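You operate a simulated robot arm through the tools that you are given. There is no shell and no other tool. Be economical: measure what you need, move in short steps, check, and stop when the job is done.

Carry out the task below with a simulated two-armed robot. There is one attempt and no reset: what you move stays moved.

## Task
Move the green plug from the coupler to its socket, then ring out the harness.
Fine: steady the coupler with the other hand for the pull; plugs move with the line box off; all rows show PASS; switch off at the end.

It is judged by the outcome, as a careful person would: the job done as asked, and still so three seconds after it is handed in. It fails if anything else is knocked over, pushed out of place, dropped, spilled or broken.

## Robot
Two 7-joint arms with two-finger parallel grippers on one trunk, on a base that drives. Base frame: it is fixed to the floor where the robot stands at the start and does not move with it; the origin is under the middle of the robot, x ahead of it, y to its left, z up; the surface under the hand at the start is at about z = 0.8. Readings come in m, degrees, newtons and seconds.
The left shoulder is at the start at [0.07, 0.163, 1.12], the right one opposite. With the tool pointing down near the work surface each hand reaches from about 0.4 to 0.88 m from the robot's upright axis, wherever it stands, measured 20 degrees to its own side. Places, roughly: green plug (4x3x7 cm) [0.5, 0.2, 0.9]; line button [0.4, 1.1, 0.8]; line switch [0.4, 1.2, 0.8]; mouth of the black coupler [0.5, 0.2, 0.8]; mouth of the green socket [0.5, 0.9, 0.8]. Payload 3.43 kg a hand.
Tool frame (each hand has its own): the origin (TCP) lies between the finger pads and is the grasp point; the fingertips stand 0.034 m ahead of it; z points along the fingers, y is the line along which they close. The gripper opens to 0.128 m. The fingers are 0.024 m wide and 0.012 m thick; the gripper's body (0.048 by 0.13 m) begins 0.096 m behind the TCP.
Orientation is that of the tool frame in the base frame, as a unit quaternion [x, y, z, w]. With the fingers straight down and closing along the base's y, the tool's x points along the base's -x, its y along +y and its z along -z.

## Interface
- The arms move only by the tool nudge_tool. It takes "left_targets", "right_targets" or both (then of equal length, played together; a hand with none holds still); each is a list of rows, each a list of 3 entries, a list of its own where there are three numbers: the turn, a rotation vector about the base's x, y, z in degrees, then the shift along the base's x, y, z in m, then the gripper command, from -1 (shut) to 1 (fully open), values between in proportion. In form: [[[rx, ry, rz], [dx, dy, dz], hand], ...]. A call has 1 to 20 rows; each row is the pose to reach, as a shift and turn from the pose commanded when the call began. A row lasts 0.2 s, in which the tool goes at most 0.05 m and 8.6 degrees; a call with a longer step from one row to the next is refused whole, and so is a gripper value outside its range. Where a pose cannot be reached the arm comes as near as it can. A force on the tool above 90 N (or 10 N above the force at the start of the call, whichever is more), or a blocked arm, ends the call early, and 0.2 s more pass. The fingers move at their own pace (about 0.153 m/s each) and stop on an object; they squeeze with about 39 N. The grip force told is the motor's: it shows also when the fingers shut on nothing. Time passes only in rows, and 0.2 s behind the last, so rows that repeat a pose let the fingers close. It gives the time, the measured TCP pose, the force on the tool (base axes), the opening and the grip force at its end, in the units of the frame above (readings bear some noise), with the torque about the TCP (base axes, N m) and any sound that the robot's microphone picked up.
- Cameras (640 x 400 px; columns grow to the right, rows downward): "scene" is now at [0.1253, 0.052, 1.3577]; the picture's right is [0.57, -0.82, 0.00], its down [-0.39, -0.28, -0.88] and it looks along [0.72, 0.50, -0.48] (base axes); focal length 262 px, centre (320, 200). "left" rides on the left gripper at [0.076, 0.011, -0.16] in its tool frame; the picture's right is [-0.15, 0.99, 0.00], its down [-0.88, -0.13, -0.46] and it looks along [-0.45, -0.07, 0.89] (tool axes); focal length 234 px, centre (320, 200). "right" rides on the right gripper at [0.076, -0.011, -0.16] in its tool frame; the picture's right is [0.15, 0.99, 0.00], its down [-0.88, 0.13, -0.46] and it looks along [-0.45, 0.07, 0.89] (tool axes); focal length 234 px, centre (320, 200). There is no depth. A picture from a camera that has moved, and an enlarged one, comes with that camera's place and axes in the base frame and with its lens.
- snapshot(camera): a new picture of that camera. The clock stands still meanwhile.
- slide_trunk(by): slides the trunk up (or, below 0, down) by that many m; the arms and the scene camera ride with it, the base frame stays. It gives what a move gives, with no picture.
- base_move(legs): drives the robot by 1 to 6 legs, each [ahead, left, turn to the left] in m, m and degrees, along the robot's own axes; the way and the turn of a leg run together, so that a leg with both is an arc; at most 1.5 m and 180 degrees a leg. The arms and the cameras ride along, it lands a little off, and it stops where it bumps. It gives what a move gives.
- aim_head(pan, tilt): turns the head with the scene camera to pan (to the left, within 86 degrees either way) and tilt (down, from -29 to 69), counted from straight ahead of the robot. It gives what a move gives.
- enlarge(camera, box): a new picture of the part [left, top, right, bottom] of that camera's present view, enlarged. The clock stands still meanwhile.
- close_job(): hands the job in; it is judged then, once.

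Go step by step. Nothing tells you exact positions but the pictures and the camera data: compare them with the known pose of the tool, close in by small moves and look again before you grip or let go. The budget is 120 turns and 100 pictures, counting those below and the enlarged ones. Unless the task says otherwise, let go and move clear before handing in, and close with one line.

The tools are called after "Emit:" by a JSON object that holds its "fn" and its "kwargs". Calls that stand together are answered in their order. nudge_tool: Moves the arms, as the interface text tells. Its arguments: {"type":"object","properties":{"left_targets":{"type":"array","items":{"type":"array"}},"right_targets":{"type":"array","items":{"type":"array"}}},"required":[]} The other tools are called the same way: slide_trunk (by) slides the trunk up or down; base_move (legs) drives the base; aim_head (pan, tilt) turns the head that bears the scene camera; snapshot (camera) takes a picture; enlarge (camera, box) takes an enlarged picture of a part of a camera's view; close_job () hands the job in.

At the start:

```text
t: 0.0
left_tcp_pos: [0.3622, 0.4608, 1.1612]
left_orientation: [-0.001, 1.0, 0.0, 0.0]
left_wrist_force: [0.3, -0.3, -0.2]
left_ft_torque: [-0.03, 0.03, 0.01]
left_finger_gap: 0.128
left_grasp_force: 0.0
right_tcp_pos: [0.698, 0.0108, 1.1462]
right_orientation: [0.0, 1.0, 0.0, 0.0]
right_wrist_force: [-0.1, -0.2, 0.8]
right_ft_torque: [-0.02, 0.01, 0.0]
right_finger_gap: 0.128
right_grasp_force: 0.1
trunk travel left (down, up): [-0.6, 0.34]
robot x, y, heading: [-0.002, -0.0008, -0.1]
head pan, tilt: [35.0, 28.7]
```

scene: 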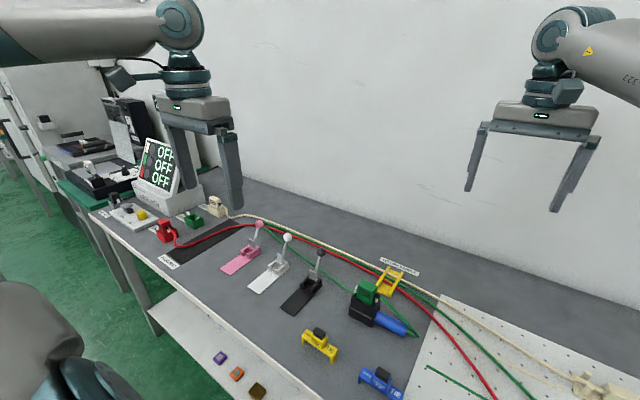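
right: 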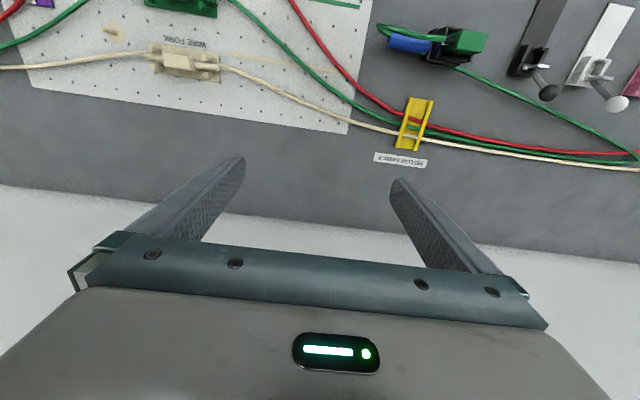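
left: 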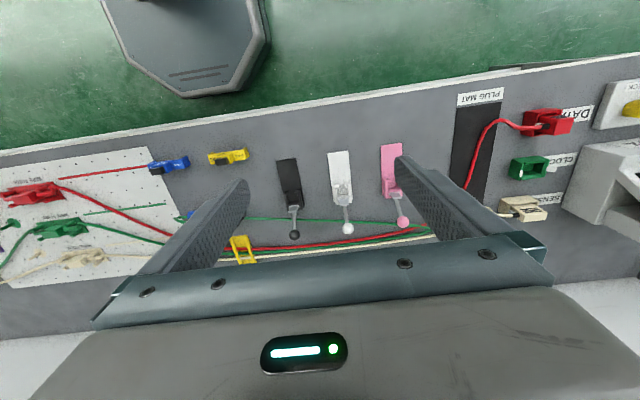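

I see a bench with a wire harness, a black coupler holding the green plug, three levers, and sockets with a tester further left. I'll look closer at each area first.

Emit:
{"fn": "enlarge", "kwargs": {"camera": "scene", "box": [280, 220, 440, 320]}}

Emit:
{"fn": "enlarge", "kwargs": {"camera": "scene", "box": [80, 120, 240, 220]}}

Emit:
{"fn": "enlarge", "kwargs": {"camera": "left", "box": [440, 60, 640, 240]}}

```text
4.00 times, centred on (360, 270) of scene
camera zoom: at [0.1253, 0.052, 1.3577], right [0.57, -0.82, 0.0], down [-0.39, -0.28, -0.88], along [0.72, 0.5, -0.48], focal length 1050 px, centre (160, -80)
```

zoom: 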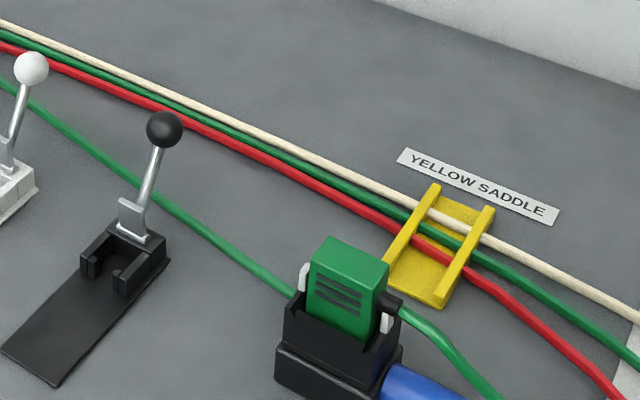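

```text
4.00 times, centred on (160, 170) of scene
camera zoom: at [0.1253, 0.052, 1.3577], right [0.57, -0.82, 0.0], down [-0.39, -0.28, -0.88], along [0.72, 0.5, -0.48], focal length 1050 px, centre (960, 320)
```

zoom: 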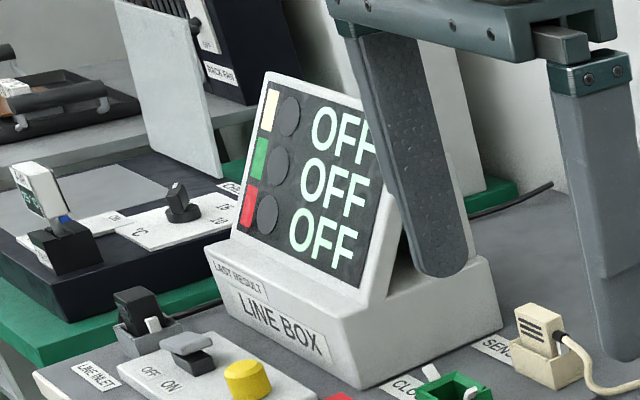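

```text
2.22 times, centred on (540, 150) of left
camera zoom: at [0.2863, 0.4735, 1.3213], right [0.15, 0.99, 0.0], down [0.88, -0.13, 0.46], along [0.45, -0.07, -0.89], focal length 520 px, centre (-169, 311)
```

zoom: 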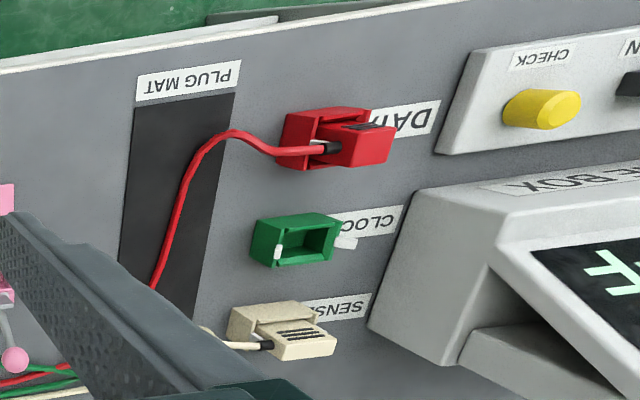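

The line box is off (rows OFF, switch appears on the OFF side). I need a better look at the coupler and at the switch.

Emit:
{"fn": "enlarge", "kwargs": {"camera": "right", "box": [360, 0, 520, 100]}}

Emit:
{"fn": "aim_head", "kwargs": {"pan": 15, "tilt": 55}}

Emit:
{"fn": "snapshot", "kwargs": {"camera": "scene"}}

Emit:
{"fn": "enlarge", "kwargs": {"camera": "scene", "box": [200, 50, 440, 200]}}

```text
4.00 times, centred on (440, 50) of right
camera zoom: at [0.6212, -0.0006, 1.3056], right [-0.15, 0.99, 0.0], down [0.88, 0.13, 0.46], along [0.45, 0.07, -0.89], focal length 937 px, centre (-160, 800)
```

zoom: 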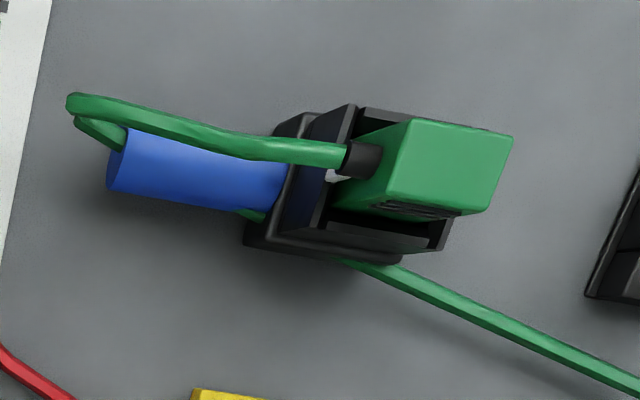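

```text
t: 0.9
left_tcp_pos: [0.3633, 0.4612, 1.1614]
left_orientation: [0.0, 1.0, -0.001, 0.0]
left_wrist_force: [-0.9, -0.1, 0.2]
left_ft_torque: [0.0, 0.02, -0.01]
left_finger_gap: 0.1278
left_grasp_force: 0.0
right_tcp_pos: [0.697, 0.011, 1.1451]
right_orientation: [0.0, 1.0, 0.0, 0.0]
right_wrist_force: [0.0, -0.4, -0.2]
right_ft_torque: [0.02, 0.03, 0.03]
right_finger_gap: 0.1282
right_grasp_force: 0.1
trunk travel left (down, up): [-0.6, 0.34]
robot x, y, heading: [0.0035, -0.0006, 0.2]
head pan, tilt: [15.0, 55.0]
```

```text
92 pictures are left
camera scene: at [0.1205, 0.0186, 1.3196], right [0.26, -0.97, 0.0], down [-0.79, -0.21, -0.57], along [0.55, 0.15, -0.82], focal length 262 px, centre (320, 200)
```

scene: 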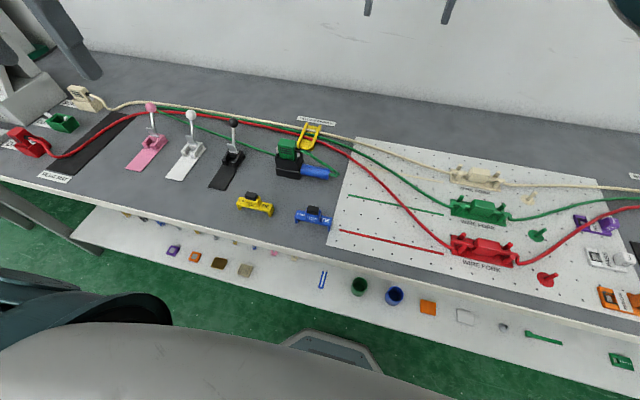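

```text
2.67 times, centred on (320, 125) of scene
camera zoom: at [0.1205, 0.0186, 1.3196], right [0.26, -0.97, 0.0], down [-0.79, -0.21, -0.57], along [0.55, 0.15, -0.82], focal length 700 px, centre (320, 400)
```

zoom: 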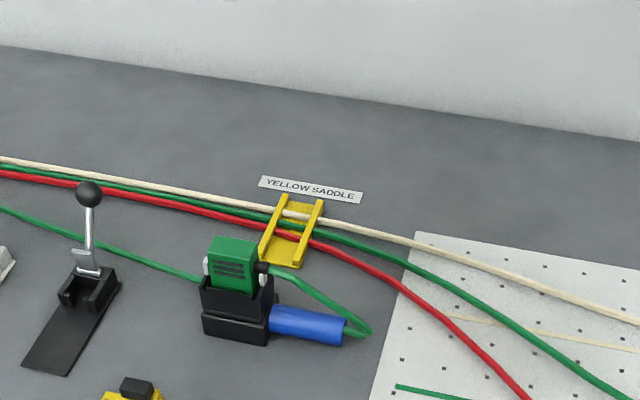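

The green plug sits in the black coupler, thin along x, with its cable leaving toward -y over a blue handle that also runs along -y. I'll shift the base left so the left hand can reach both coupler and socket, and the right hand the blue handle.

Emit:
{"fn": "base_move", "kwargs": {"legs": [[0, 0.33, 0]]}}

Emit:
{"fn": "nudge_tool", "kwargs": {"left_targets": [[[0, 0, -8], [0.0, 0, 0], 1], [[0, 0, -16], [0.01, 0, 0], 1], [[0, 0, -24], [0.02, 0, 0], 1], [[0, 0, -32], [0.03, 0, 0], 1], [[0, 0, -40], [0.04, 0, 0], 1], [[0, 0, -48], [0.05, 0, 0], 1], [[0, 0, -56], [0.06, 0, 0], 1], [[0, 0, -64], [0.07, 0, 0], 1], [[0, 0, -72], [0.08, 0, 0], 1], [[0, 0, -80], [0.08, 0, 0], 1], [[0, 0, -88], [0.08, 0, 0], 1], [[0, 0, -90], [0.08, 0, 0], 1]], "right_targets": [[[0, 0, 8], [0, 0, 0], 1], [[0, 0, 16], [-0.01, 0, 0], 1], [[0, 0, 24], [-0.02, 0, 0], 1], [[0, 0, 32], [-0.03, 0, 0], 1], [[0, 0, 40], [-0.04, 0, 0], 1], [[0, 0, 48], [-0.05, 0, 0], 1], [[0, 0, 56], [-0.06, 0, 0], 1], [[0, 0, 64], [-0.08, 0, 0], 1], [[0, 0, 72], [-0.1, 0, 0], 1], [[0, 0, 80], [-0.12, 0, 0], 1], [[0, 0, 88], [-0.14, 0, 0], 1], [[0, 0, 90], [-0.16, 0, 0], 1]]}}

Emit:
{"fn": "snapshot", "kwargs": {"camera": "right"}}

Emit:
{"fn": "snapshot", "kwargs": {"camera": "left"}}

```text
t: 3.1
left_tcp_pos: [0.3693, 0.7928, 1.1608]
left_orientation: [0.005, 1.0, 0.0, 0.0]
left_wrist_force: [0.3, -0.1, 0.2]
left_ft_torque: [-0.02, 0.0, -0.03]
left_finger_gap: 0.128
left_grasp_force: 0.0
right_tcp_pos: [0.6997, 0.3384, 1.1457]
right_orientation: [0.005, 1.0, 0.0, 0.0]
right_wrist_force: [0.8, 0.4, 0.5]
right_ft_torque: [-0.03, -0.02, -0.02]
right_finger_gap: 0.1278
right_grasp_force: 0.2
trunk travel left (down, up): [-0.6, 0.34]
robot x, y, heading: [0.003, 0.3338, -0.6]
head pan, tilt: [15.0, 55.0]
```

```text
t: 5.7
left_tcp_pos: [0.4484, 0.7926, 1.1625]
left_orientation: [0.711, 0.703, 0.0, 0.0]
left_wrist_force: [-0.5, -0.8, -0.6]
left_ft_torque: [0.03, 0.0, 0.0]
left_finger_gap: 0.1283
left_grasp_force: 0.0
right_tcp_pos: [0.4804, 0.3449, 1.1344]
right_orientation: [-0.702, 0.713, 0.0, 0.002]
right_wrist_force: [-0.2, 0.2, 0.9]
right_ft_torque: [0.02, -0.03, 0.01]
right_finger_gap: 0.1281
right_grasp_force: 0.1
right hand out of reach, approached as far as the arm can: row 8, 9, 10, 11, 12
trunk travel left (down, up): [-0.6, 0.34]
robot x, y, heading: [0.0011, 0.3341, -0.9]
head pan, tilt: [15.0, 55.0]
```

```text
90 pictures are left
camera right: at [0.4906, 0.2692, 1.2929], right [-0.99, -0.13, 0.0], down [-0.12, 0.88, 0.46], along [-0.06, 0.45, -0.89], focal length 234 px, centre (320, 200)
```

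right: 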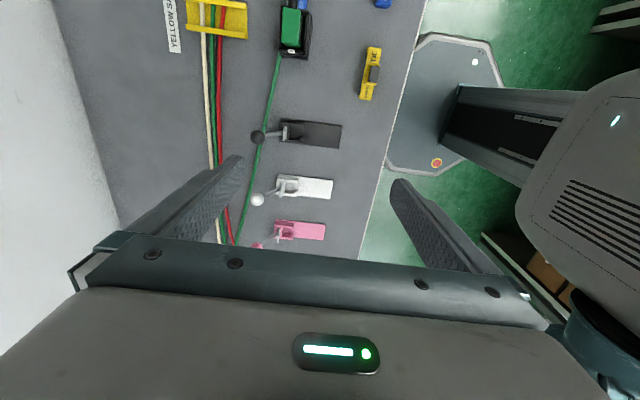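

```text
89 pictures are left
camera left: at [0.4605, 0.8683, 1.322], right [0.99, -0.16, 0.0], down [-0.14, -0.88, 0.46], along [-0.07, -0.45, -0.89], focal length 234 px, centre (320, 200)
```

left: 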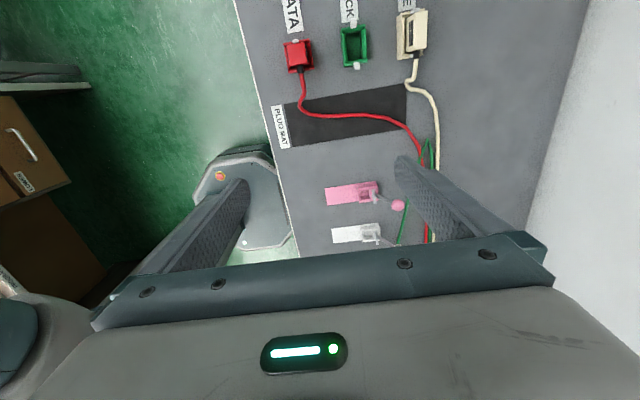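

The right hand is now turned; I'll bring it above the blue handle and look.

Emit:
{"fn": "nudge_tool", "kwargs": {"right_targets": [[[0, 0, 0], [0, -0.04, 0], 1], [[0, 0, 0], [0, -0.08, 0], 1], [[0, 0, 0], [0, -0.12, -0.02], 1], [[0, 0, 0], [0, -0.16, -0.05], 1], [[0, 0, 0], [0, -0.2, -0.08], 1], [[0, 0, 0], [0, -0.2, -0.08], 1]]}}

Emit:
{"fn": "snapshot", "kwargs": {"camera": "right"}}

```text
t: 7.1
left_tcp_pos: [0.4492, 0.7934, 1.1615]
left_orientation: [0.711, 0.704, 0.0, 0.001]
left_wrist_force: [-1.0, -0.1, 0.3]
left_ft_torque: [-0.02, -0.01, -0.01]
left_finger_gap: 0.1276
left_grasp_force: 0.1
right_tcp_pos: [0.4334, 0.1756, 1.053]
right_orientation: [-0.702, 0.712, 0.0, 0.0]
right_wrist_force: [0.0, -0.6, 0.9]
right_ft_torque: [-0.06, 0.03, -0.01]
right_finger_gap: 0.1278
right_grasp_force: 0.1
right hand out of reach, approached as far as the arm can: row 1, 2, 3, 4, 5, 6
trunk travel left (down, up): [-0.6, 0.34]
robot x, y, heading: [0.0011, 0.3335, -0.8]
head pan, tilt: [15.0, 55.0]
```

```text
88 pictures are left
camera right: at [0.4428, 0.1003, 1.2127], right [-0.99, -0.13, 0.0], down [-0.12, 0.88, 0.46], along [-0.06, 0.45, -0.89], focal length 234 px, centre (320, 200)
```

right: 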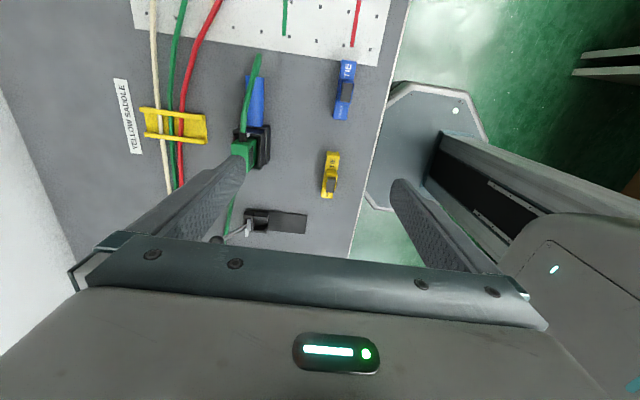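

The right hand is limited in x with this yaw; I'll probe with less yaw.

Emit:
{"fn": "nudge_tool", "kwargs": {"right_targets": [[[0, 0, -8], [0.03, 0, 0], 1], [[0, 0, -16], [0.05, 0, 0], 1], [[0, 0, -24], [0.08, 0, 0], 1], [[0, 0, -32], [0.1, 0, 0], 1], [[0, 0, -40], [0.1, 0, 0], 1], [[0, 0, -40], [0.1, 0, 0], 1]]}}

```text
t: 8.5
left_tcp_pos: [0.4506, 0.7925, 1.1616]
left_orientation: [0.71, 0.704, 0.0, 0.0]
left_wrist_force: [-0.4, 0.5, -0.8]
left_ft_torque: [0.01, 0.03, 0.01]
left_finger_gap: 0.128
left_grasp_force: 0.0
right_tcp_pos: [0.5358, 0.177, 1.0517]
right_orientation: [-0.417, 0.909, -0.001, 0.0]
right_wrist_force: [0.2, 0.3, -0.5]
right_ft_torque: [-0.01, 0.0, -0.01]
right_finger_gap: 0.1282
right_grasp_force: 0.0
trunk travel left (down, up): [-0.6, 0.34]
robot x, y, heading: [-0.0004, 0.3368, -0.7]
head pan, tilt: [15.0, 55.0]
```

Yaw 50° is fine here. Probe how far yaw can go at this place.

Emit:
{"fn": "nudge_tool", "kwargs": {"right_targets": [[[0, 0, 8], [0, -0.02, 0], 1], [[0, 0, 16], [0, -0.04, 0], 1], [[0, 0, 24], [0, -0.04, 0], 1], [[0, 0, 32], [0, -0.04, 0], 1], [[0, 0, 40], [0, -0.04, 0], 1], [[0, 0, 40], [0, -0.04, 0], 1]]}}

```text
t: 9.9
left_tcp_pos: [0.4493, 0.7919, 1.1629]
left_orientation: [0.711, 0.703, -0.001, 0.0]
left_wrist_force: [-0.1, -0.1, -0.6]
left_ft_torque: [-0.02, -0.01, -0.01]
left_finger_gap: 0.1281
left_grasp_force: 0.2
right_tcp_pos: [0.4408, 0.1893, 1.0476]
right_orientation: [-0.703, 0.711, 0.0, 0.0]
right_wrist_force: [0.3, -0.9, 0.7]
right_ft_torque: [-0.01, 0.0, 0.02]
right_finger_gap: 0.1279
right_grasp_force: 0.1
right hand out of reach, approached as far as the arm can: row 3, 4, 5, 6
trunk travel left (down, up): [-0.6, 0.34]
robot x, y, heading: [-0.0004, 0.3338, -0.5]
head pan, tilt: [15.0, 55.0]
```

Limit near 66° here. Probe the same yaw farther to the right and lower.

Emit:
{"fn": "nudge_tool", "kwargs": {"right_targets": [[[0, 0, 0], [0, -0.04, 0], 1], [[0, 0, 0], [0, -0.08, 0], 1], [[0, 0, 0], [0, -0.12, 0], 1], [[0, 0, 0], [0, -0.16, 0], 1], [[0, 0, 0], [0.0, -0.2, 0], 1], [[0, 0, 0], [0.0, -0.24, 0], 1], [[0, 0, 0], [0.0, -0.24, 0], 1]]}}

Emit:
{"fn": "nudge_tool", "kwargs": {"right_targets": [[[0, 0, 0], [0, 0, -0.04], 1], [[0, 0, 0], [0, 0, -0.08], 1], [[0, 0, 0], [0, 0, -0.12], 1], [[0, 0, 0], [0, 0, -0.12], 1]]}}

```text
t: 11.5
left_tcp_pos: [0.4496, 0.7908, 1.1629]
left_orientation: [0.71, 0.704, 0.001, -0.001]
left_wrist_force: [0.1, 0.3, -0.5]
left_ft_torque: [0.02, -0.02, -0.02]
left_finger_gap: 0.1279
left_grasp_force: 0.1
right_tcp_pos: [0.3534, 0.0774, 1.0511]
right_orientation: [-0.704, 0.71, 0.001, 0.0]
right_wrist_force: [0.0, 0.4, 0.2]
right_ft_torque: [-0.03, -0.02, 0.02]
right_finger_gap: 0.128
right_grasp_force: 0.0
right hand out of reach, approached as far as the arm can: row 1, 2, 3, 4, 5, 6, 7
trunk travel left (down, up): [-0.6, 0.34]
robot x, y, heading: [0.0022, 0.3349, -0.7]
head pan, tilt: [15.0, 55.0]
```

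```text
t: 12.5
left_tcp_pos: [0.4491, 0.7922, 1.1609]
left_orientation: [0.711, 0.703, 0.0, 0.0]
left_wrist_force: [-0.2, 0.1, -0.2]
left_ft_torque: [-0.01, 0.0, 0.0]
left_finger_gap: 0.1279
left_grasp_force: 0.0
right_tcp_pos: [0.3704, 0.1068, 0.9656]
right_orientation: [-0.703, 0.711, 0.001, -0.001]
right_wrist_force: [0.6, 0.3, -0.2]
right_ft_torque: [0.0, -0.01, -0.01]
right_finger_gap: 0.128
right_grasp_force: 0.0
right hand out of reach, approached as far as the arm can: row 1, 2, 3, 4
trunk travel left (down, up): [-0.6, 0.34]
robot x, y, heading: [0.0045, 0.3314, -0.4]
head pan, tilt: [15.0, 55.0]
```

Positive yaw is limited relative to the arm's direction, so a base position farther right helps the right hand. I'll raise the right hand a bit and drive back right 0.28.

Emit:
{"fn": "nudge_tool", "kwargs": {"right_targets": [[[0, 0, 0], [0, 0, 0.04], 1], [[0, 0, 0], [0, 0, 0.08], 1], [[0, 0, 0], [0, 0, 0.1], 1]]}}

Emit:
{"fn": "base_move", "kwargs": {"legs": [[0, -0.29, 0]]}}

Emit:
{"fn": "nudge_tool", "kwargs": {"right_targets": [[[0, 0, 0], [0.0, 0.05, 0], 1], [[0, 0, 0], [0.0, 0.1, 0], 1], [[0, 0, 0], [0.0, 0.15, 0], 1], [[0, 0, 0], [0.0, 0.2, 0], 1], [[0, 0, 0], [0.0, 0.24, 0], 1], [[0, 0, 0], [0.0, 0.24, 0], 1]]}}

```text
t: 13.3
left_tcp_pos: [0.4494, 0.7916, 1.1638]
left_orientation: [0.711, 0.703, 0.0, 0.0]
left_wrist_force: [0.0, -0.1, 0.1]
left_ft_torque: [0.02, -0.01, 0.01]
left_finger_gap: 0.1281
left_grasp_force: 0.0
right_tcp_pos: [0.37, 0.1069, 1.064]
right_orientation: [-0.703, 0.711, 0.001, -0.001]
right_wrist_force: [-0.1, 0.1, -0.3]
right_ft_torque: [0.04, 0.0, -0.01]
right_finger_gap: 0.1279
right_grasp_force: 0.1
trunk travel left (down, up): [-0.6, 0.34]
robot x, y, heading: [0.0027, 0.3337, -0.6]
head pan, tilt: [15.0, 55.0]
```

```text
t: 15.2
left_tcp_pos: [0.4472, 0.5158, 1.1625]
left_orientation: [0.711, 0.704, 0.0, 0.001]
left_wrist_force: [-0.9, -0.1, -0.5]
left_ft_torque: [0.0, -0.01, 0.01]
left_finger_gap: 0.1279
left_grasp_force: 0.1
right_tcp_pos: [0.3664, -0.1692, 1.0635]
right_orientation: [-0.702, 0.712, 0.0, -0.001]
right_wrist_force: [0.1, 0.2, 0.7]
right_ft_torque: [0.01, -0.01, 0.01]
right_finger_gap: 0.1281
right_grasp_force: 0.2
trunk travel left (down, up): [-0.6, 0.34]
robot x, y, heading: [0.0002, 0.0594, -0.9]
head pan, tilt: [15.0, 55.0]
```

```text
t: 16.6
left_tcp_pos: [0.447, 0.5137, 1.1632]
left_orientation: [0.712, 0.702, 0.0, -0.001]
left_wrist_force: [0.8, 0.0, -0.3]
left_ft_torque: [0.02, 0.01, 0.01]
left_finger_gap: 0.1276
left_grasp_force: 0.0
right_tcp_pos: [0.3688, 0.0677, 1.0645]
right_orientation: [-0.703, 0.711, -0.001, 0.0]
right_wrist_force: [0.4, 0.4, 0.4]
right_ft_torque: [0.03, -0.03, 0.03]
right_finger_gap: 0.1278
right_grasp_force: 0.1
trunk travel left (down, up): [-0.6, 0.34]
robot x, y, heading: [-0.002, 0.0588, -0.9]
head pan, tilt: [15.0, 55.0]
```

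Now forward to x≈0.535, y≈0.10.

Emit:
{"fn": "nudge_tool", "kwargs": {"right_targets": [[[0, 0, 0], [0.04, 0.02, 0], 1], [[0, 0, 0], [0.08, 0.04, 0], 1], [[0, 0, 0], [0.12, 0.05, 0], 1], [[0, 0, 0], [0.16, 0.06, 0], 1], [[0, 0, 0], [0.165, 0.06, 0], 1]]}}

Emit:
{"fn": "snapshot", "kwargs": {"camera": "right"}}

Emit:
{"fn": "enlarge", "kwargs": {"camera": "scene", "box": [160, 50, 400, 200]}}

```text
t: 17.9
left_tcp_pos: [0.4464, 0.5162, 1.1618]
left_orientation: [0.711, 0.703, 0.0, -0.002]
left_wrist_force: [-0.3, 0.0, 0.7]
left_ft_torque: [0.0, 0.02, 0.0]
left_finger_gap: 0.128
left_grasp_force: 0.1
right_tcp_pos: [0.4906, 0.1198, 1.0669]
right_orientation: [-0.701, 0.713, 0.0, 0.0]
right_wrist_force: [-0.4, -0.5, -0.9]
right_ft_torque: [0.02, -0.02, -0.04]
right_finger_gap: 0.128
right_grasp_force: 0.1
right hand out of reach, approached as far as the arm can: row 4, 5
trunk travel left (down, up): [-0.6, 0.34]
robot x, y, heading: [-0.0017, 0.0584, -0.6]
head pan, tilt: [15.0, 55.0]
```

```text
87 pictures are left
camera right: at [0.5013, 0.0441, 1.2264], right [-0.99, -0.13, 0.0], down [-0.12, 0.88, 0.46], along [-0.06, 0.45, -0.89], focal length 234 px, centre (320, 200)
```

right: 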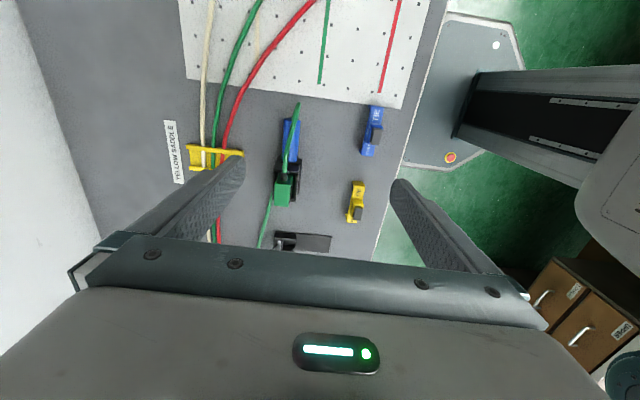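

```text
2.67 times, centred on (280, 125) of scene
camera zoom: at [0.1194, 0.0764, 1.3196], right [0.25, -0.97, 0.0], down [-0.79, -0.2, -0.57], along [0.56, 0.14, -0.82], focal length 700 px, centre (427, 400)
```

zoom: 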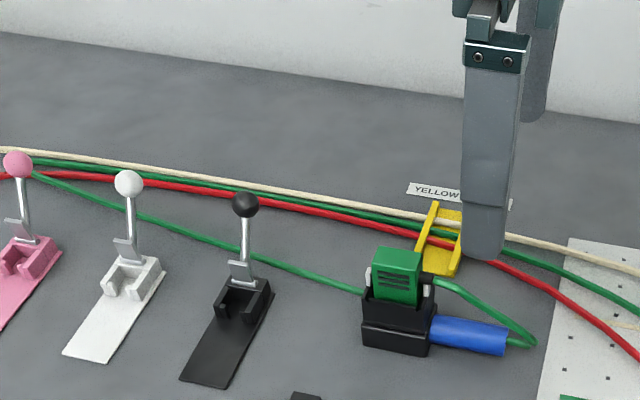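

The +90° yaw is out of reach there. I'll turn the right hand to yaw −90° instead, and later lean it about 30° so that it stays clear of the left hand.

Emit:
{"fn": "nudge_tool", "kwargs": {"right_targets": [[[0, 0, -8.5], [0, 0, 0], 1], [[0, 0, -17], [0, 0, 0], 1], [[0, 0, -25.5], [0, 0, 0], 1], [[0, 0, -34], [0, 0, 0], 1], [[0, 0, -42.5], [0, 0, 0], 1], [[0, 0, -51], [0, 0, 0], 1], [[0, 0, -59.5], [0, 0, 0], 1], [[0, 0, -68], [0, 0, 0], 1], [[0, 0, -76.5], [0, 0, 0], 1], [[0, 0, -85], [0, 0, 0], 1], [[0, 0, -93.5], [0, 0, 0], 1], [[0, 0, -102], [0, 0, 0], 1], [[0, 0, -110.5], [0, 0, 0], 1], [[0, 0, -119], [0, 0, 0], 1], [[0, 0, -127.5], [0, 0, 0], 1], [[0, 0, -136], [0, 0, 0], 1], [[0, 0, -144.5], [0, 0, 0], 1], [[0, 0, -153], [0, 0, 0], 1], [[0, 0, -161.5], [0, 0, 0], 1], [[0, 0, -170], [0, 0, 0], 1]]}}

Emit:
{"fn": "nudge_tool", "kwargs": {"right_targets": [[[0, 0, -8], [0, 0, 0], 1], [[0, 0, -9.4], [0, 0, 0], 1], [[0, 0, -9.4], [0, 0, 0], 1]]}}

Emit:
{"fn": "nudge_tool", "kwargs": {"right_targets": [[[8, 0, 0], [0, 0, 0], 1], [[16, 0, 0], [0, 0, 0], 1], [[24, 0, 0], [0, 0, 0], 1], [[30, 0, 0], [0, 0, 0], 1], [[30, 0, 0], [0, 0, 0], 1]]}}

Emit:
{"fn": "snapshot", "kwargs": {"camera": "right"}}

```text
t: 22.1
left_tcp_pos: [0.4458, 0.5169, 1.1631]
left_orientation: [0.711, 0.703, 0.001, -0.001]
left_wrist_force: [0.6, 0.1, 0.2]
left_ft_torque: [0.01, 0.04, 0.05]
left_finger_gap: 0.1281
left_grasp_force: 0.1
right_tcp_pos: [0.4912, 0.1209, 1.0655]
right_orientation: [0.647, 0.762, 0.0, 0.0]
right_wrist_force: [-0.3, 0.5, -0.5]
right_ft_torque: [0.0, 0.0, -0.01]
right_finger_gap: 0.1278
right_grasp_force: 0.0
trunk travel left (down, up): [-0.6, 0.34]
robot x, y, heading: [-0.0013, 0.0587, -0.7]
head pan, tilt: [15.0, 55.0]
```

```text
t: 22.9
left_tcp_pos: [0.4464, 0.5159, 1.1607]
left_orientation: [0.711, 0.703, 0.0, 0.0]
left_wrist_force: [1.1, -0.7, 0.3]
left_ft_torque: [0.03, 0.01, 0.04]
left_finger_gap: 0.1279
left_grasp_force: 0.1
right_tcp_pos: [0.4909, 0.1208, 1.0658]
right_orientation: [0.707, 0.707, 0.0, 0.0]
right_wrist_force: [0.4, -0.5, 0.0]
right_ft_torque: [-0.02, -0.01, 0.0]
right_finger_gap: 0.1279
right_grasp_force: 0.2
trunk travel left (down, up): [-0.6, 0.34]
robot x, y, heading: [-0.0037, 0.0592, -0.5]
head pan, tilt: [15.0, 55.0]
```

```text
t: 24.1
left_tcp_pos: [0.4466, 0.5169, 1.1616]
left_orientation: [0.711, 0.703, 0.0, 0.0]
left_wrist_force: [-0.4, 0.6, -0.5]
left_ft_torque: [0.02, -0.02, 0.03]
left_finger_gap: 0.1282
left_grasp_force: 0.2
right_tcp_pos: [0.4919, 0.1209, 1.065]
right_orientation: [0.683, 0.683, 0.183, -0.183]
right_wrist_force: [0.1, 0.9, -0.2]
right_ft_torque: [0.02, 0.02, -0.01]
right_finger_gap: 0.1279
right_grasp_force: 0.0
trunk travel left (down, up): [-0.6, 0.34]
robot x, y, heading: [-0.0017, 0.0593, -0.8]
head pan, tilt: [15.0, 55.0]
```

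```text
85 pictures are left
camera right: at [0.479, 0.1066, 1.2412], right [0.99, 0.13, 0.07], down [0.13, -0.99, -0.05], along [0.07, 0.06, -1.0], focal length 234 px, centre (320, 200)
```

right: 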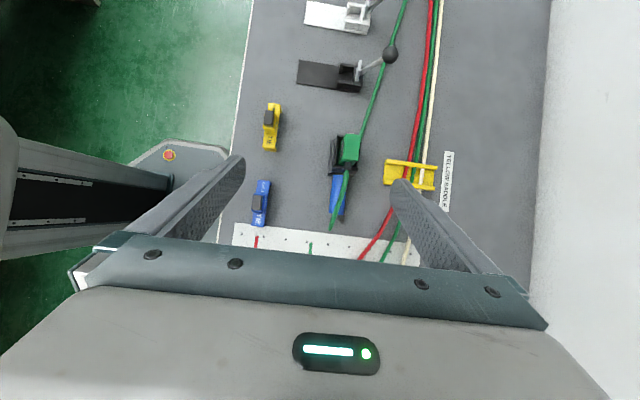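

This configuration works and the camera looks nearly straight down. Enlarge the coupler.

Emit:
{"fn": "enlarge", "kwargs": {"camera": "right", "box": [280, 120, 440, 240]}}

```text
3.33 times, centred on (360, 180) of right
camera zoom: at [0.479, 0.1066, 1.2412], right [0.99, 0.13, 0.07], down [0.13, -0.99, -0.05], along [0.07, 0.06, -1.0], focal length 781 px, centre (187, 267)
```

zoom: 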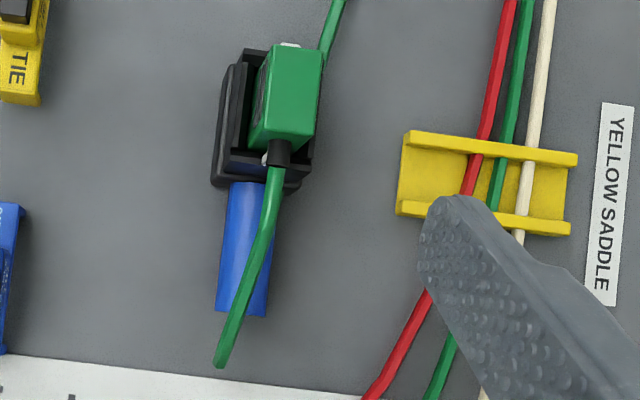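

The handle axis runs along y at x≈0.538, z≈0.825, y from 0.11 to 0.18; the plug top is centred at about (0.541, 0.21, 0.90). I'll lower the right hand over the handle, half open.

Emit:
{"fn": "nudge_tool", "kwargs": {"right_targets": [[[0, 0, 1], [0.02, 0, -0.03], 0.25], [[0, 0, 2], [0.04, 0, -0.06], 0.25], [[0, 0, 2.5], [0.046, 0.0, -0.1], 0.25], [[0, 0, 2.5], [0.046, 0.0, -0.13], 0.25], [[0, 0, 2.5], [0.046, 0, -0.15], 0.25], [[0, 0, 2.5], [0.046, 0, -0.15], 0.25]]}}

Emit:
{"fn": "snapshot", "kwargs": {"camera": "right"}}

Emit:
{"fn": "enlarge", "kwargs": {"camera": "scene", "box": [220, 80, 420, 205]}}

```text
t: 25.4
left_tcp_pos: [0.4465, 0.5155, 1.1613]
left_orientation: [0.711, 0.703, 0.0, 0.0]
left_wrist_force: [0.0, -1.2, 0.1]
left_ft_torque: [-0.06, -0.01, 0.0]
left_finger_gap: 0.1281
left_grasp_force: 0.1
right_tcp_pos: [0.5365, 0.1204, 0.9156]
right_orientation: [0.667, 0.698, 0.178, -0.187]
right_wrist_force: [0.0, -0.3, -0.3]
right_ft_torque: [-0.01, 0.0, -0.01]
right_finger_gap: 0.0798
right_grasp_force: 0.1
trunk travel left (down, up): [-0.6, 0.34]
robot x, y, heading: [-0.0035, 0.058, -0.6]
head pan, tilt: [15.0, 55.0]
```

```text
83 pictures are left
camera right: at [0.5264, 0.105, 1.0917], right [0.98, 0.17, 0.07], down [0.17, -0.98, -0.05], along [0.06, 0.06, -1.0], focal length 234 px, centre (320, 200)
```

right: 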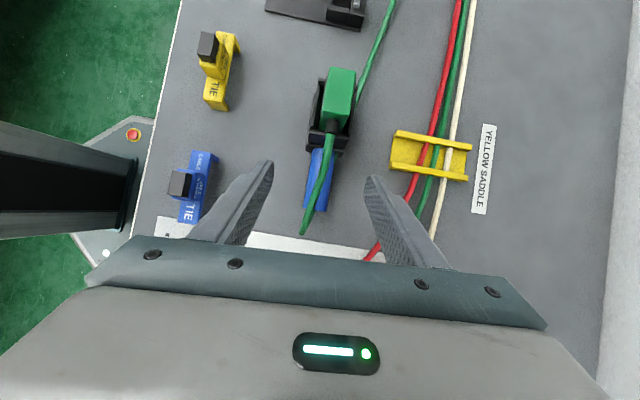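

```text
3.20 times, centred on (320, 142) of scene
camera zoom: at [0.1194, 0.0762, 1.3196], right [0.25, -0.97, 0.0], down [-0.79, -0.2, -0.57], along [0.56, 0.14, -0.82], focal length 840 px, centre (320, 384)
```

zoom: 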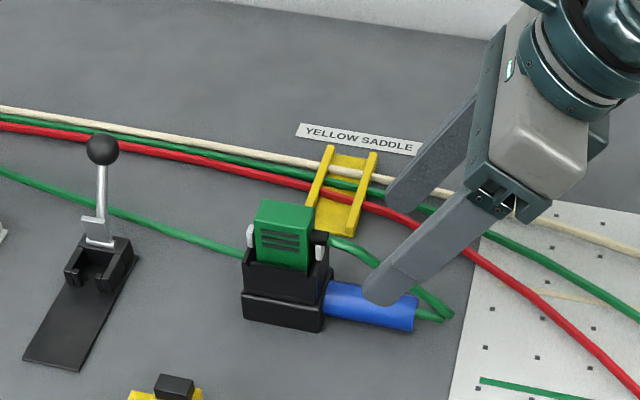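

The handle lies centrally between the fingers. Descend and close on it.

Emit:
{"fn": "nudge_tool", "kwargs": {"right_targets": [[[0, 0, 0], [0.001, 0.002, -0.03], 0.25], [[0, 0, 0], [0.001, 0.003, -0.055], 0.25], [[0, 0, 0], [0.001, 0.003, -0.068], 0.25], [[0, 0, 0], [0.001, 0.003, -0.068], 0.25]]}}

Emit:
{"fn": "snapshot", "kwargs": {"camera": "right"}}

Emit:
{"fn": "enlarge", "kwargs": {"camera": "scene", "box": [260, 120, 400, 207]}}

```text
t: 26.4
left_tcp_pos: [0.4463, 0.5155, 1.1611]
left_orientation: [0.711, 0.704, 0.001, 0.0]
left_wrist_force: [1.0, 0.3, -0.4]
left_ft_torque: [0.01, 0.01, 0.03]
left_finger_gap: 0.1278
left_grasp_force: 0.1
right_tcp_pos: [0.5378, 0.1235, 0.8462]
right_orientation: [0.668, 0.697, 0.179, -0.187]
right_wrist_force: [0.7, -0.1, 0.2]
right_ft_torque: [0.03, 0.0, 0.0]
right_finger_gap: 0.08
right_grasp_force: 0.1
trunk travel left (down, up): [-0.6, 0.34]
robot x, y, heading: [-0.002, 0.0621, -0.5]
head pan, tilt: [15.0, 55.0]
```

```text
81 pictures are left
camera right: at [0.5269, 0.1074, 1.0229], right [0.98, 0.17, 0.07], down [0.17, -0.98, -0.05], along [0.06, 0.06, -1.0], focal length 234 px, centre (320, 200)
```

right: 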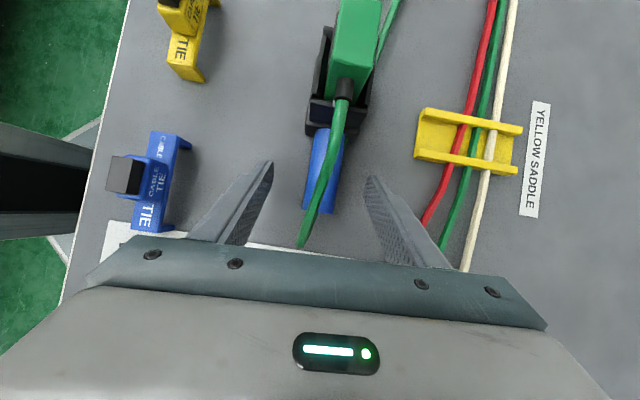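

```text
4.57 times, centred on (330, 164) of scene
camera zoom: at [0.1194, 0.0763, 1.3196], right [0.25, -0.97, 0.0], down [-0.79, -0.2, -0.57], along [0.56, 0.14, -0.82], focal length 1200 px, centre (274, 367)
```

zoom: 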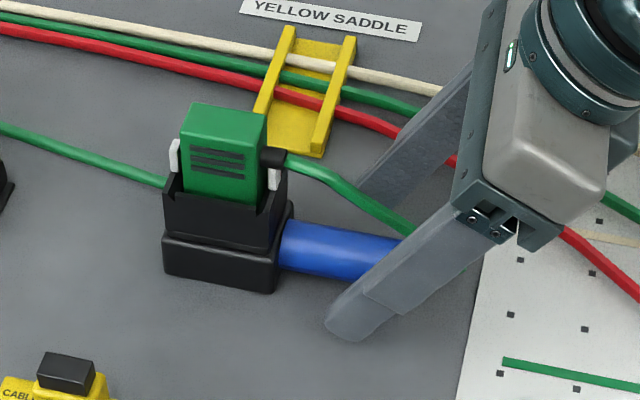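

Fingers straddle the handle with the cable free above it. Shift 8 mm toward the coupler and close.

Emit:
{"fn": "nudge_tool", "kwargs": {"right_targets": [[[0, 0, 0], [0, 0.008, 0], 0.25], [[0, 0, 0], [0, 0.008, 0], -0.3], [[0, 0, 0], [0, 0.008, 0], -1], [[0, 0, 0], [0, 0.008, 0], -1], [[0, 0, 0], [0, 0.008, 0], -1]]}}

Emit:
{"fn": "snapshot", "kwargs": {"camera": "right"}}

```text
t: 27.6
left_tcp_pos: [0.4468, 0.5165, 1.1614]
left_orientation: [0.71, 0.704, 0.0, 0.0]
left_wrist_force: [0.1, 0.3, 0.0]
left_ft_torque: [0.0, 0.02, -0.03]
left_finger_gap: 0.128
left_grasp_force: 0.1
right_tcp_pos: [0.5384, 0.1314, 0.8475]
right_orientation: [0.668, 0.697, 0.179, -0.187]
right_wrist_force: [1.4, -0.8, 1.3]
right_ft_torque: [0.02, -0.01, -0.06]
right_finger_gap: 0.0267
right_grasp_force: 38.9
trunk travel left (down, up): [-0.6, 0.34]
robot x, y, heading: [-0.0018, 0.0586, -0.8]
head pan, tilt: [15.0, 55.0]
```

```text
79 pictures are left
camera right: at [0.5276, 0.116, 1.0234], right [0.98, 0.17, 0.07], down [0.17, -0.98, -0.05], along [0.06, 0.06, -1.0], focal length 234 px, centre (320, 200)
```

right: 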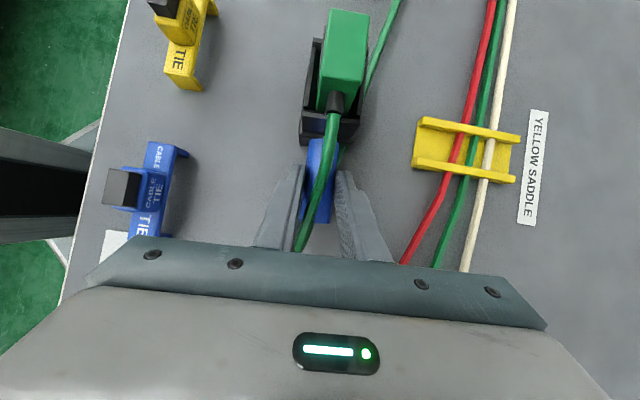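

The handle is held. Now bring the left hand above the plug.

Emit:
{"fn": "nudge_tool", "kwargs": {"left_targets": [[[0, 0, 1], [0.02, -0.04, 0], 0.3], [[0, 0, 2], [0.04, -0.08, 0], 0.3], [[0, 0, 3], [0.06, -0.12, 0], 0.3], [[0, 0, 3], [0.08, -0.16, 0], 0.3], [[0, 0, 3], [0.09, -0.2, 0], 0.3], [[0, 0, 3], [0.09, -0.24, -0.02], 0.3], [[0, 0, 3], [0.09, -0.28, -0.04], 0.3], [[0, 0, 3], [0.09, -0.306, -0.08], 0.3], [[0, 0, 3], [0.09, -0.306, -0.12], 0.3], [[0, 0, 3], [0.09, -0.306, -0.12], 0.3]]}}

Emit:
{"fn": "snapshot", "kwargs": {"camera": "left"}}

Emit:
{"fn": "snapshot", "kwargs": {"camera": "scene"}}

```text
t: 29.9
left_tcp_pos: [0.5389, 0.2106, 1.0435]
left_orientation: [0.692, 0.722, 0.0, 0.0]
left_wrist_force: [0.7, 0.3, 0.3]
left_ft_torque: [-0.02, -0.01, -0.04]
left_finger_gap: 0.0835
left_grasp_force: 0.1
right_tcp_pos: [0.5383, 0.1302, 0.8468]
right_orientation: [0.668, 0.697, 0.179, -0.187]
right_wrist_force: [1.0, 0.1, 2.9]
right_ft_torque: [0.06, -0.01, -0.04]
right_finger_gap: 0.0269
right_grasp_force: 38.8
trunk travel left (down, up): [-0.6, 0.34]
robot x, y, heading: [0.001, 0.0569, -0.6]
head pan, tilt: [15.0, 55.0]
```

```text
78 pictures are left
camera left: at [0.5458, 0.2885, 1.2042], right [0.99, -0.11, 0.0], down [-0.09, -0.88, 0.46], along [-0.05, -0.45, -0.89], focal length 234 px, centre (320, 200)
```

left: 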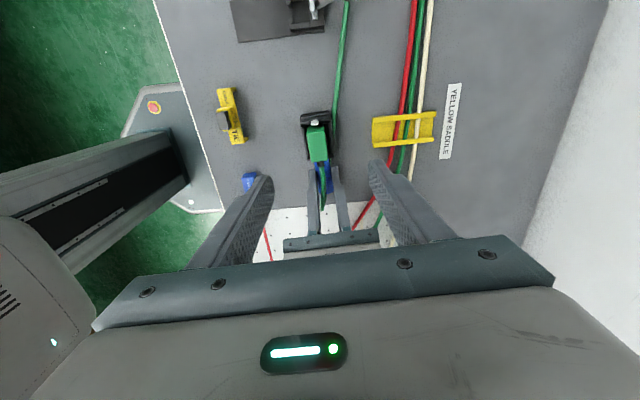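

```text
77 pictures are left
camera scene: at [0.1192, 0.0761, 1.3196], right [0.25, -0.97, 0.0], down [-0.79, -0.2, -0.57], along [0.56, 0.14, -0.82], focal length 262 px, centre (320, 200)
```

scene: 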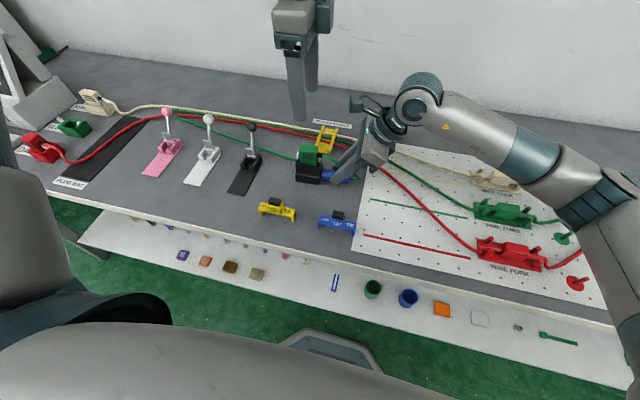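

Plug at about (0.535, 0.209), top near z=0.91. Lower to just above it and check.

Emit:
{"fn": "nudge_tool", "kwargs": {"left_targets": [[[0, 0, 0], [-0.002, -0.001, -0.04], 0.1], [[0, 0, 0], [-0.003, -0.001, -0.08], 0.1], [[0, 0, 0], [-0.003, -0.001, -0.08], 0.1]]}}

Emit:
{"fn": "enlarge", "kwargs": {"camera": "left", "box": [220, 80, 420, 260]}}

Emit:
{"fn": "enlarge", "kwargs": {"camera": "scene", "box": [240, 90, 400, 190]}}

```text
t: 30.6
left_tcp_pos: [0.5333, 0.2085, 0.9636]
left_orientation: [0.692, 0.721, 0.001, 0.0]
left_wrist_force: [0.3, 0.7, 0.7]
left_ft_torque: [0.0, 0.0, -0.01]
left_finger_gap: 0.0706
left_grasp_force: 0.1
right_tcp_pos: [0.5376, 0.1314, 0.8459]
right_orientation: [0.668, 0.697, 0.179, -0.187]
right_wrist_force: [-0.5, 0.6, 1.8]
right_ft_torque: [0.06, 0.0, -0.04]
right_finger_gap: 0.0272
right_grasp_force: 39.1
trunk travel left (down, up): [-0.6, 0.34]
robot x, y, heading: [-0.0046, 0.0628, -0.6]
head pan, tilt: [15.0, 55.0]
```

```text
2.22 times, centred on (320, 170) of left
camera zoom: at [0.5409, 0.2868, 1.1228], right [0.99, -0.11, 0.0], down [-0.09, -0.88, 0.46], along [-0.05, -0.45, -0.89], focal length 520 px, centre (320, 267)
```

zoom: 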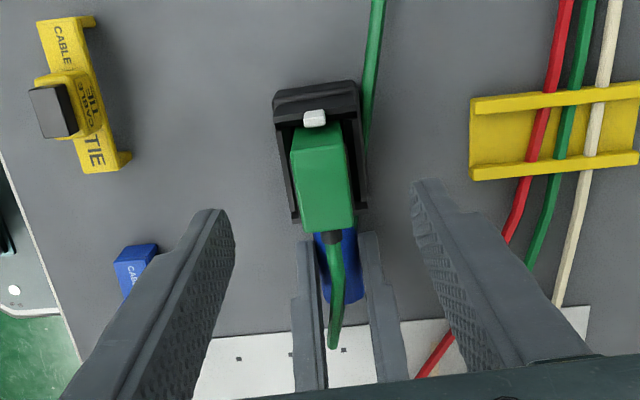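

```text
4.00 times, centred on (320, 140) of scene
camera zoom: at [0.1193, 0.0761, 1.3196], right [0.25, -0.97, 0.0], down [-0.79, -0.2, -0.57], along [0.56, 0.14, -0.82], focal length 1050 px, centre (320, 440)
```

zoom: 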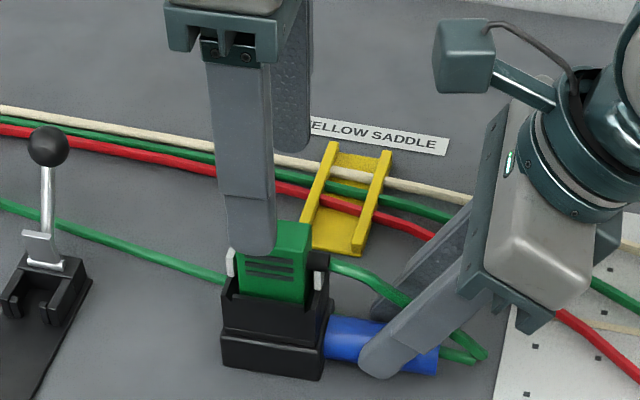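

Well centred. Descend to TCP z≈0.904 around the plug and close.

Emit:
{"fn": "nudge_tool", "kwargs": {"left_targets": [[[0, 0, 0], [0.0015, 0.002, -0.03], 0.1], [[0, 0, 0], [0.0015, 0.002, -0.05], 0.1], [[0, 0, 0], [0.0015, 0.002, -0.0595], 0.1], [[0, 0, 0], [0.0015, 0.002, -0.0595], 0.1]]}}

Emit:
{"fn": "enlarge", "kwargs": {"camera": "scene", "box": [240, 90, 400, 190]}}

Emit:
{"fn": "enlarge", "kwargs": {"camera": "left", "box": [220, 80, 420, 260]}}

```text
t: 31.6
left_tcp_pos: [0.534, 0.2113, 0.9038]
left_orientation: [0.693, 0.721, 0.0, 0.0]
left_wrist_force: [-0.5, -0.5, -0.1]
left_ft_torque: [0.0, 0.0, 0.01]
left_finger_gap: 0.0705
left_grasp_force: 0.0
right_tcp_pos: [0.539, 0.1306, 0.8481]
right_orientation: [0.669, 0.697, 0.179, -0.187]
right_wrist_force: [0.2, 0.3, 0.8]
right_ft_torque: [0.07, 0.01, 0.01]
right_finger_gap: 0.0266
right_grasp_force: 39.5
trunk travel left (down, up): [-0.6, 0.34]
robot x, y, heading: [-0.0044, 0.0623, -0.6]
head pan, tilt: [15.0, 55.0]
```

```text
4.00 times, centred on (320, 140) of scene
camera zoom: at [0.1193, 0.0761, 1.3196], right [0.25, -0.97, 0.0], down [-0.79, -0.2, -0.57], along [0.56, 0.14, -0.82], focal length 1050 px, centre (320, 440)
```

zoom: 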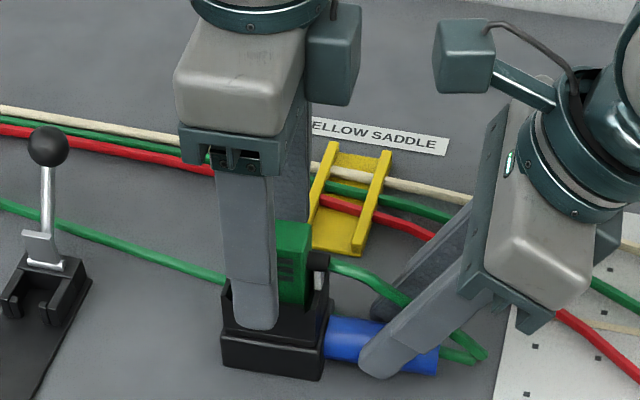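

```text
2.22 times, centred on (320, 170) of left
camera zoom: at [0.5418, 0.288, 1.0634], right [0.99, -0.11, 0.0], down [-0.09, -0.88, 0.46], along [-0.05, -0.45, -0.89], focal length 520 px, centre (320, 267)
```

zoom: 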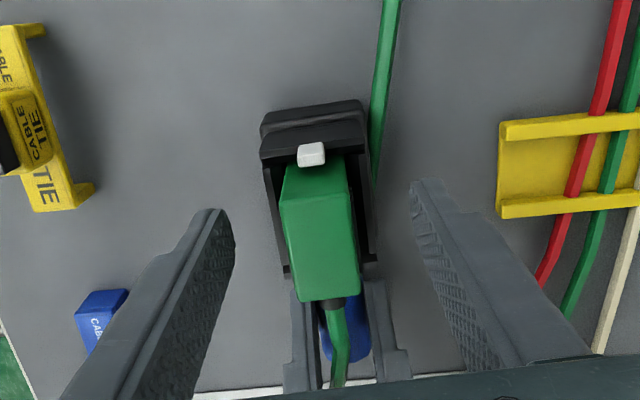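

Positions agree. Close the left hand on the plug.

Emit:
{"fn": "nudge_tool", "kwargs": {"left_targets": [[[0, 0, 0], [0.001, 0, 0], -0.3], [[0, 0, 0], [0.001, 0, 0], -1], [[0, 0, 0], [0.001, 0, 0], -1], [[0, 0, 0], [0.001, 0, 0], -1]]}}

Emit:
{"fn": "enlarge", "kwargs": {"camera": "left", "box": [220, 80, 420, 260]}}

```text
t: 32.6
left_tcp_pos: [0.5354, 0.2107, 0.9036]
left_orientation: [0.692, 0.721, 0.0, -0.001]
left_wrist_force: [-2.3, -0.8, 1.6]
left_ft_torque: [0.0, 0.09, -0.06]
left_finger_gap: 0.0228
left_grasp_force: 38.9
right_tcp_pos: [0.5388, 0.131, 0.8484]
right_orientation: [0.668, 0.697, 0.179, -0.187]
right_wrist_force: [1.3, 0.7, 1.0]
right_ft_torque: [-0.01, -0.06, -0.09]
right_finger_gap: 0.0266
right_grasp_force: 38.8
trunk travel left (down, up): [-0.6, 0.34]
robot x, y, heading: [0.0016, 0.0596, -0.7]
head pan, tilt: [15.0, 55.0]
```

```text
2.22 times, centred on (320, 170) of left
camera zoom: at [0.5427, 0.2882, 1.0635], right [0.99, -0.11, 0.0], down [-0.09, -0.89, 0.46], along [-0.05, -0.45, -0.89], focal length 520 px, centre (320, 267)
```

zoom: 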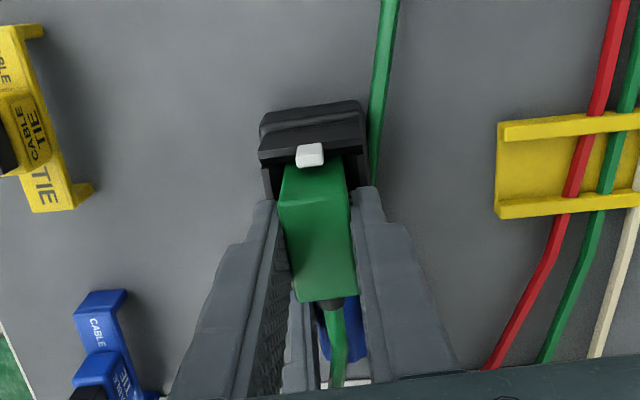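

Plug gripped. Pull it straight up slowly while the right hand holds the coupler.

Emit:
{"fn": "nudge_tool", "kwargs": {"left_targets": [[[0, 0, 0], [0, 0, 0.008], -1], [[0, 0, 0], [0, 0, 0.016], -1], [[0, 0, 0], [0, 0, 0.024], -1], [[0, 0, 0], [0, 0, 0.032], -1], [[0, 0, 0], [0, 0, 0.04], -1], [[0, 0, 0], [0, 0, 0.05], -1]]}}

Emit:
{"fn": "enlarge", "kwargs": {"camera": "scene", "box": [240, 90, 400, 190]}}

```text
t: 34.0
left_tcp_pos: [0.5359, 0.2099, 0.9537]
left_orientation: [0.691, 0.722, 0.0, 0.0]
left_wrist_force: [-0.3, -0.3, -0.7]
left_ft_torque: [0.03, -0.02, 0.0]
left_finger_gap: 0.0227
left_grasp_force: 38.9
right_tcp_pos: [0.5397, 0.1308, 0.8477]
right_orientation: [0.669, 0.697, 0.179, -0.187]
right_wrist_force: [-0.8, -0.8, 1.5]
right_ft_torque: [0.04, -0.01, 0.05]
right_finger_gap: 0.0268
right_grasp_force: 38.9
trunk travel left (down, up): [-0.6, 0.34]
robot x, y, heading: [0.001, 0.0622, -0.4]
head pan, tilt: [15.0, 55.0]
```

```text
4.00 times, centred on (320, 140) of scene
camera zoom: at [0.1192, 0.0761, 1.3196], right [0.25, -0.97, 0.0], down [-0.79, -0.2, -0.57], along [0.56, 0.14, -0.82], focal length 1050 px, centre (320, 440)
```

zoom: 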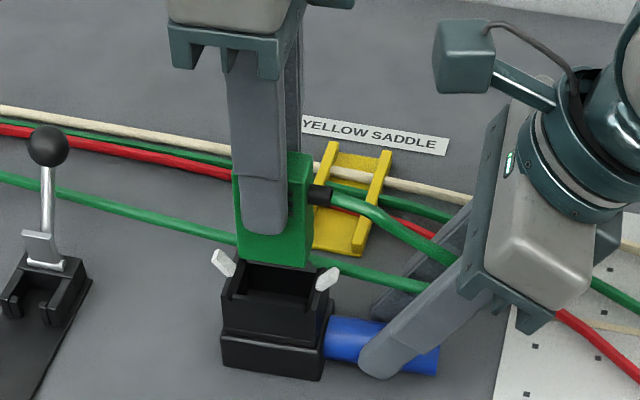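

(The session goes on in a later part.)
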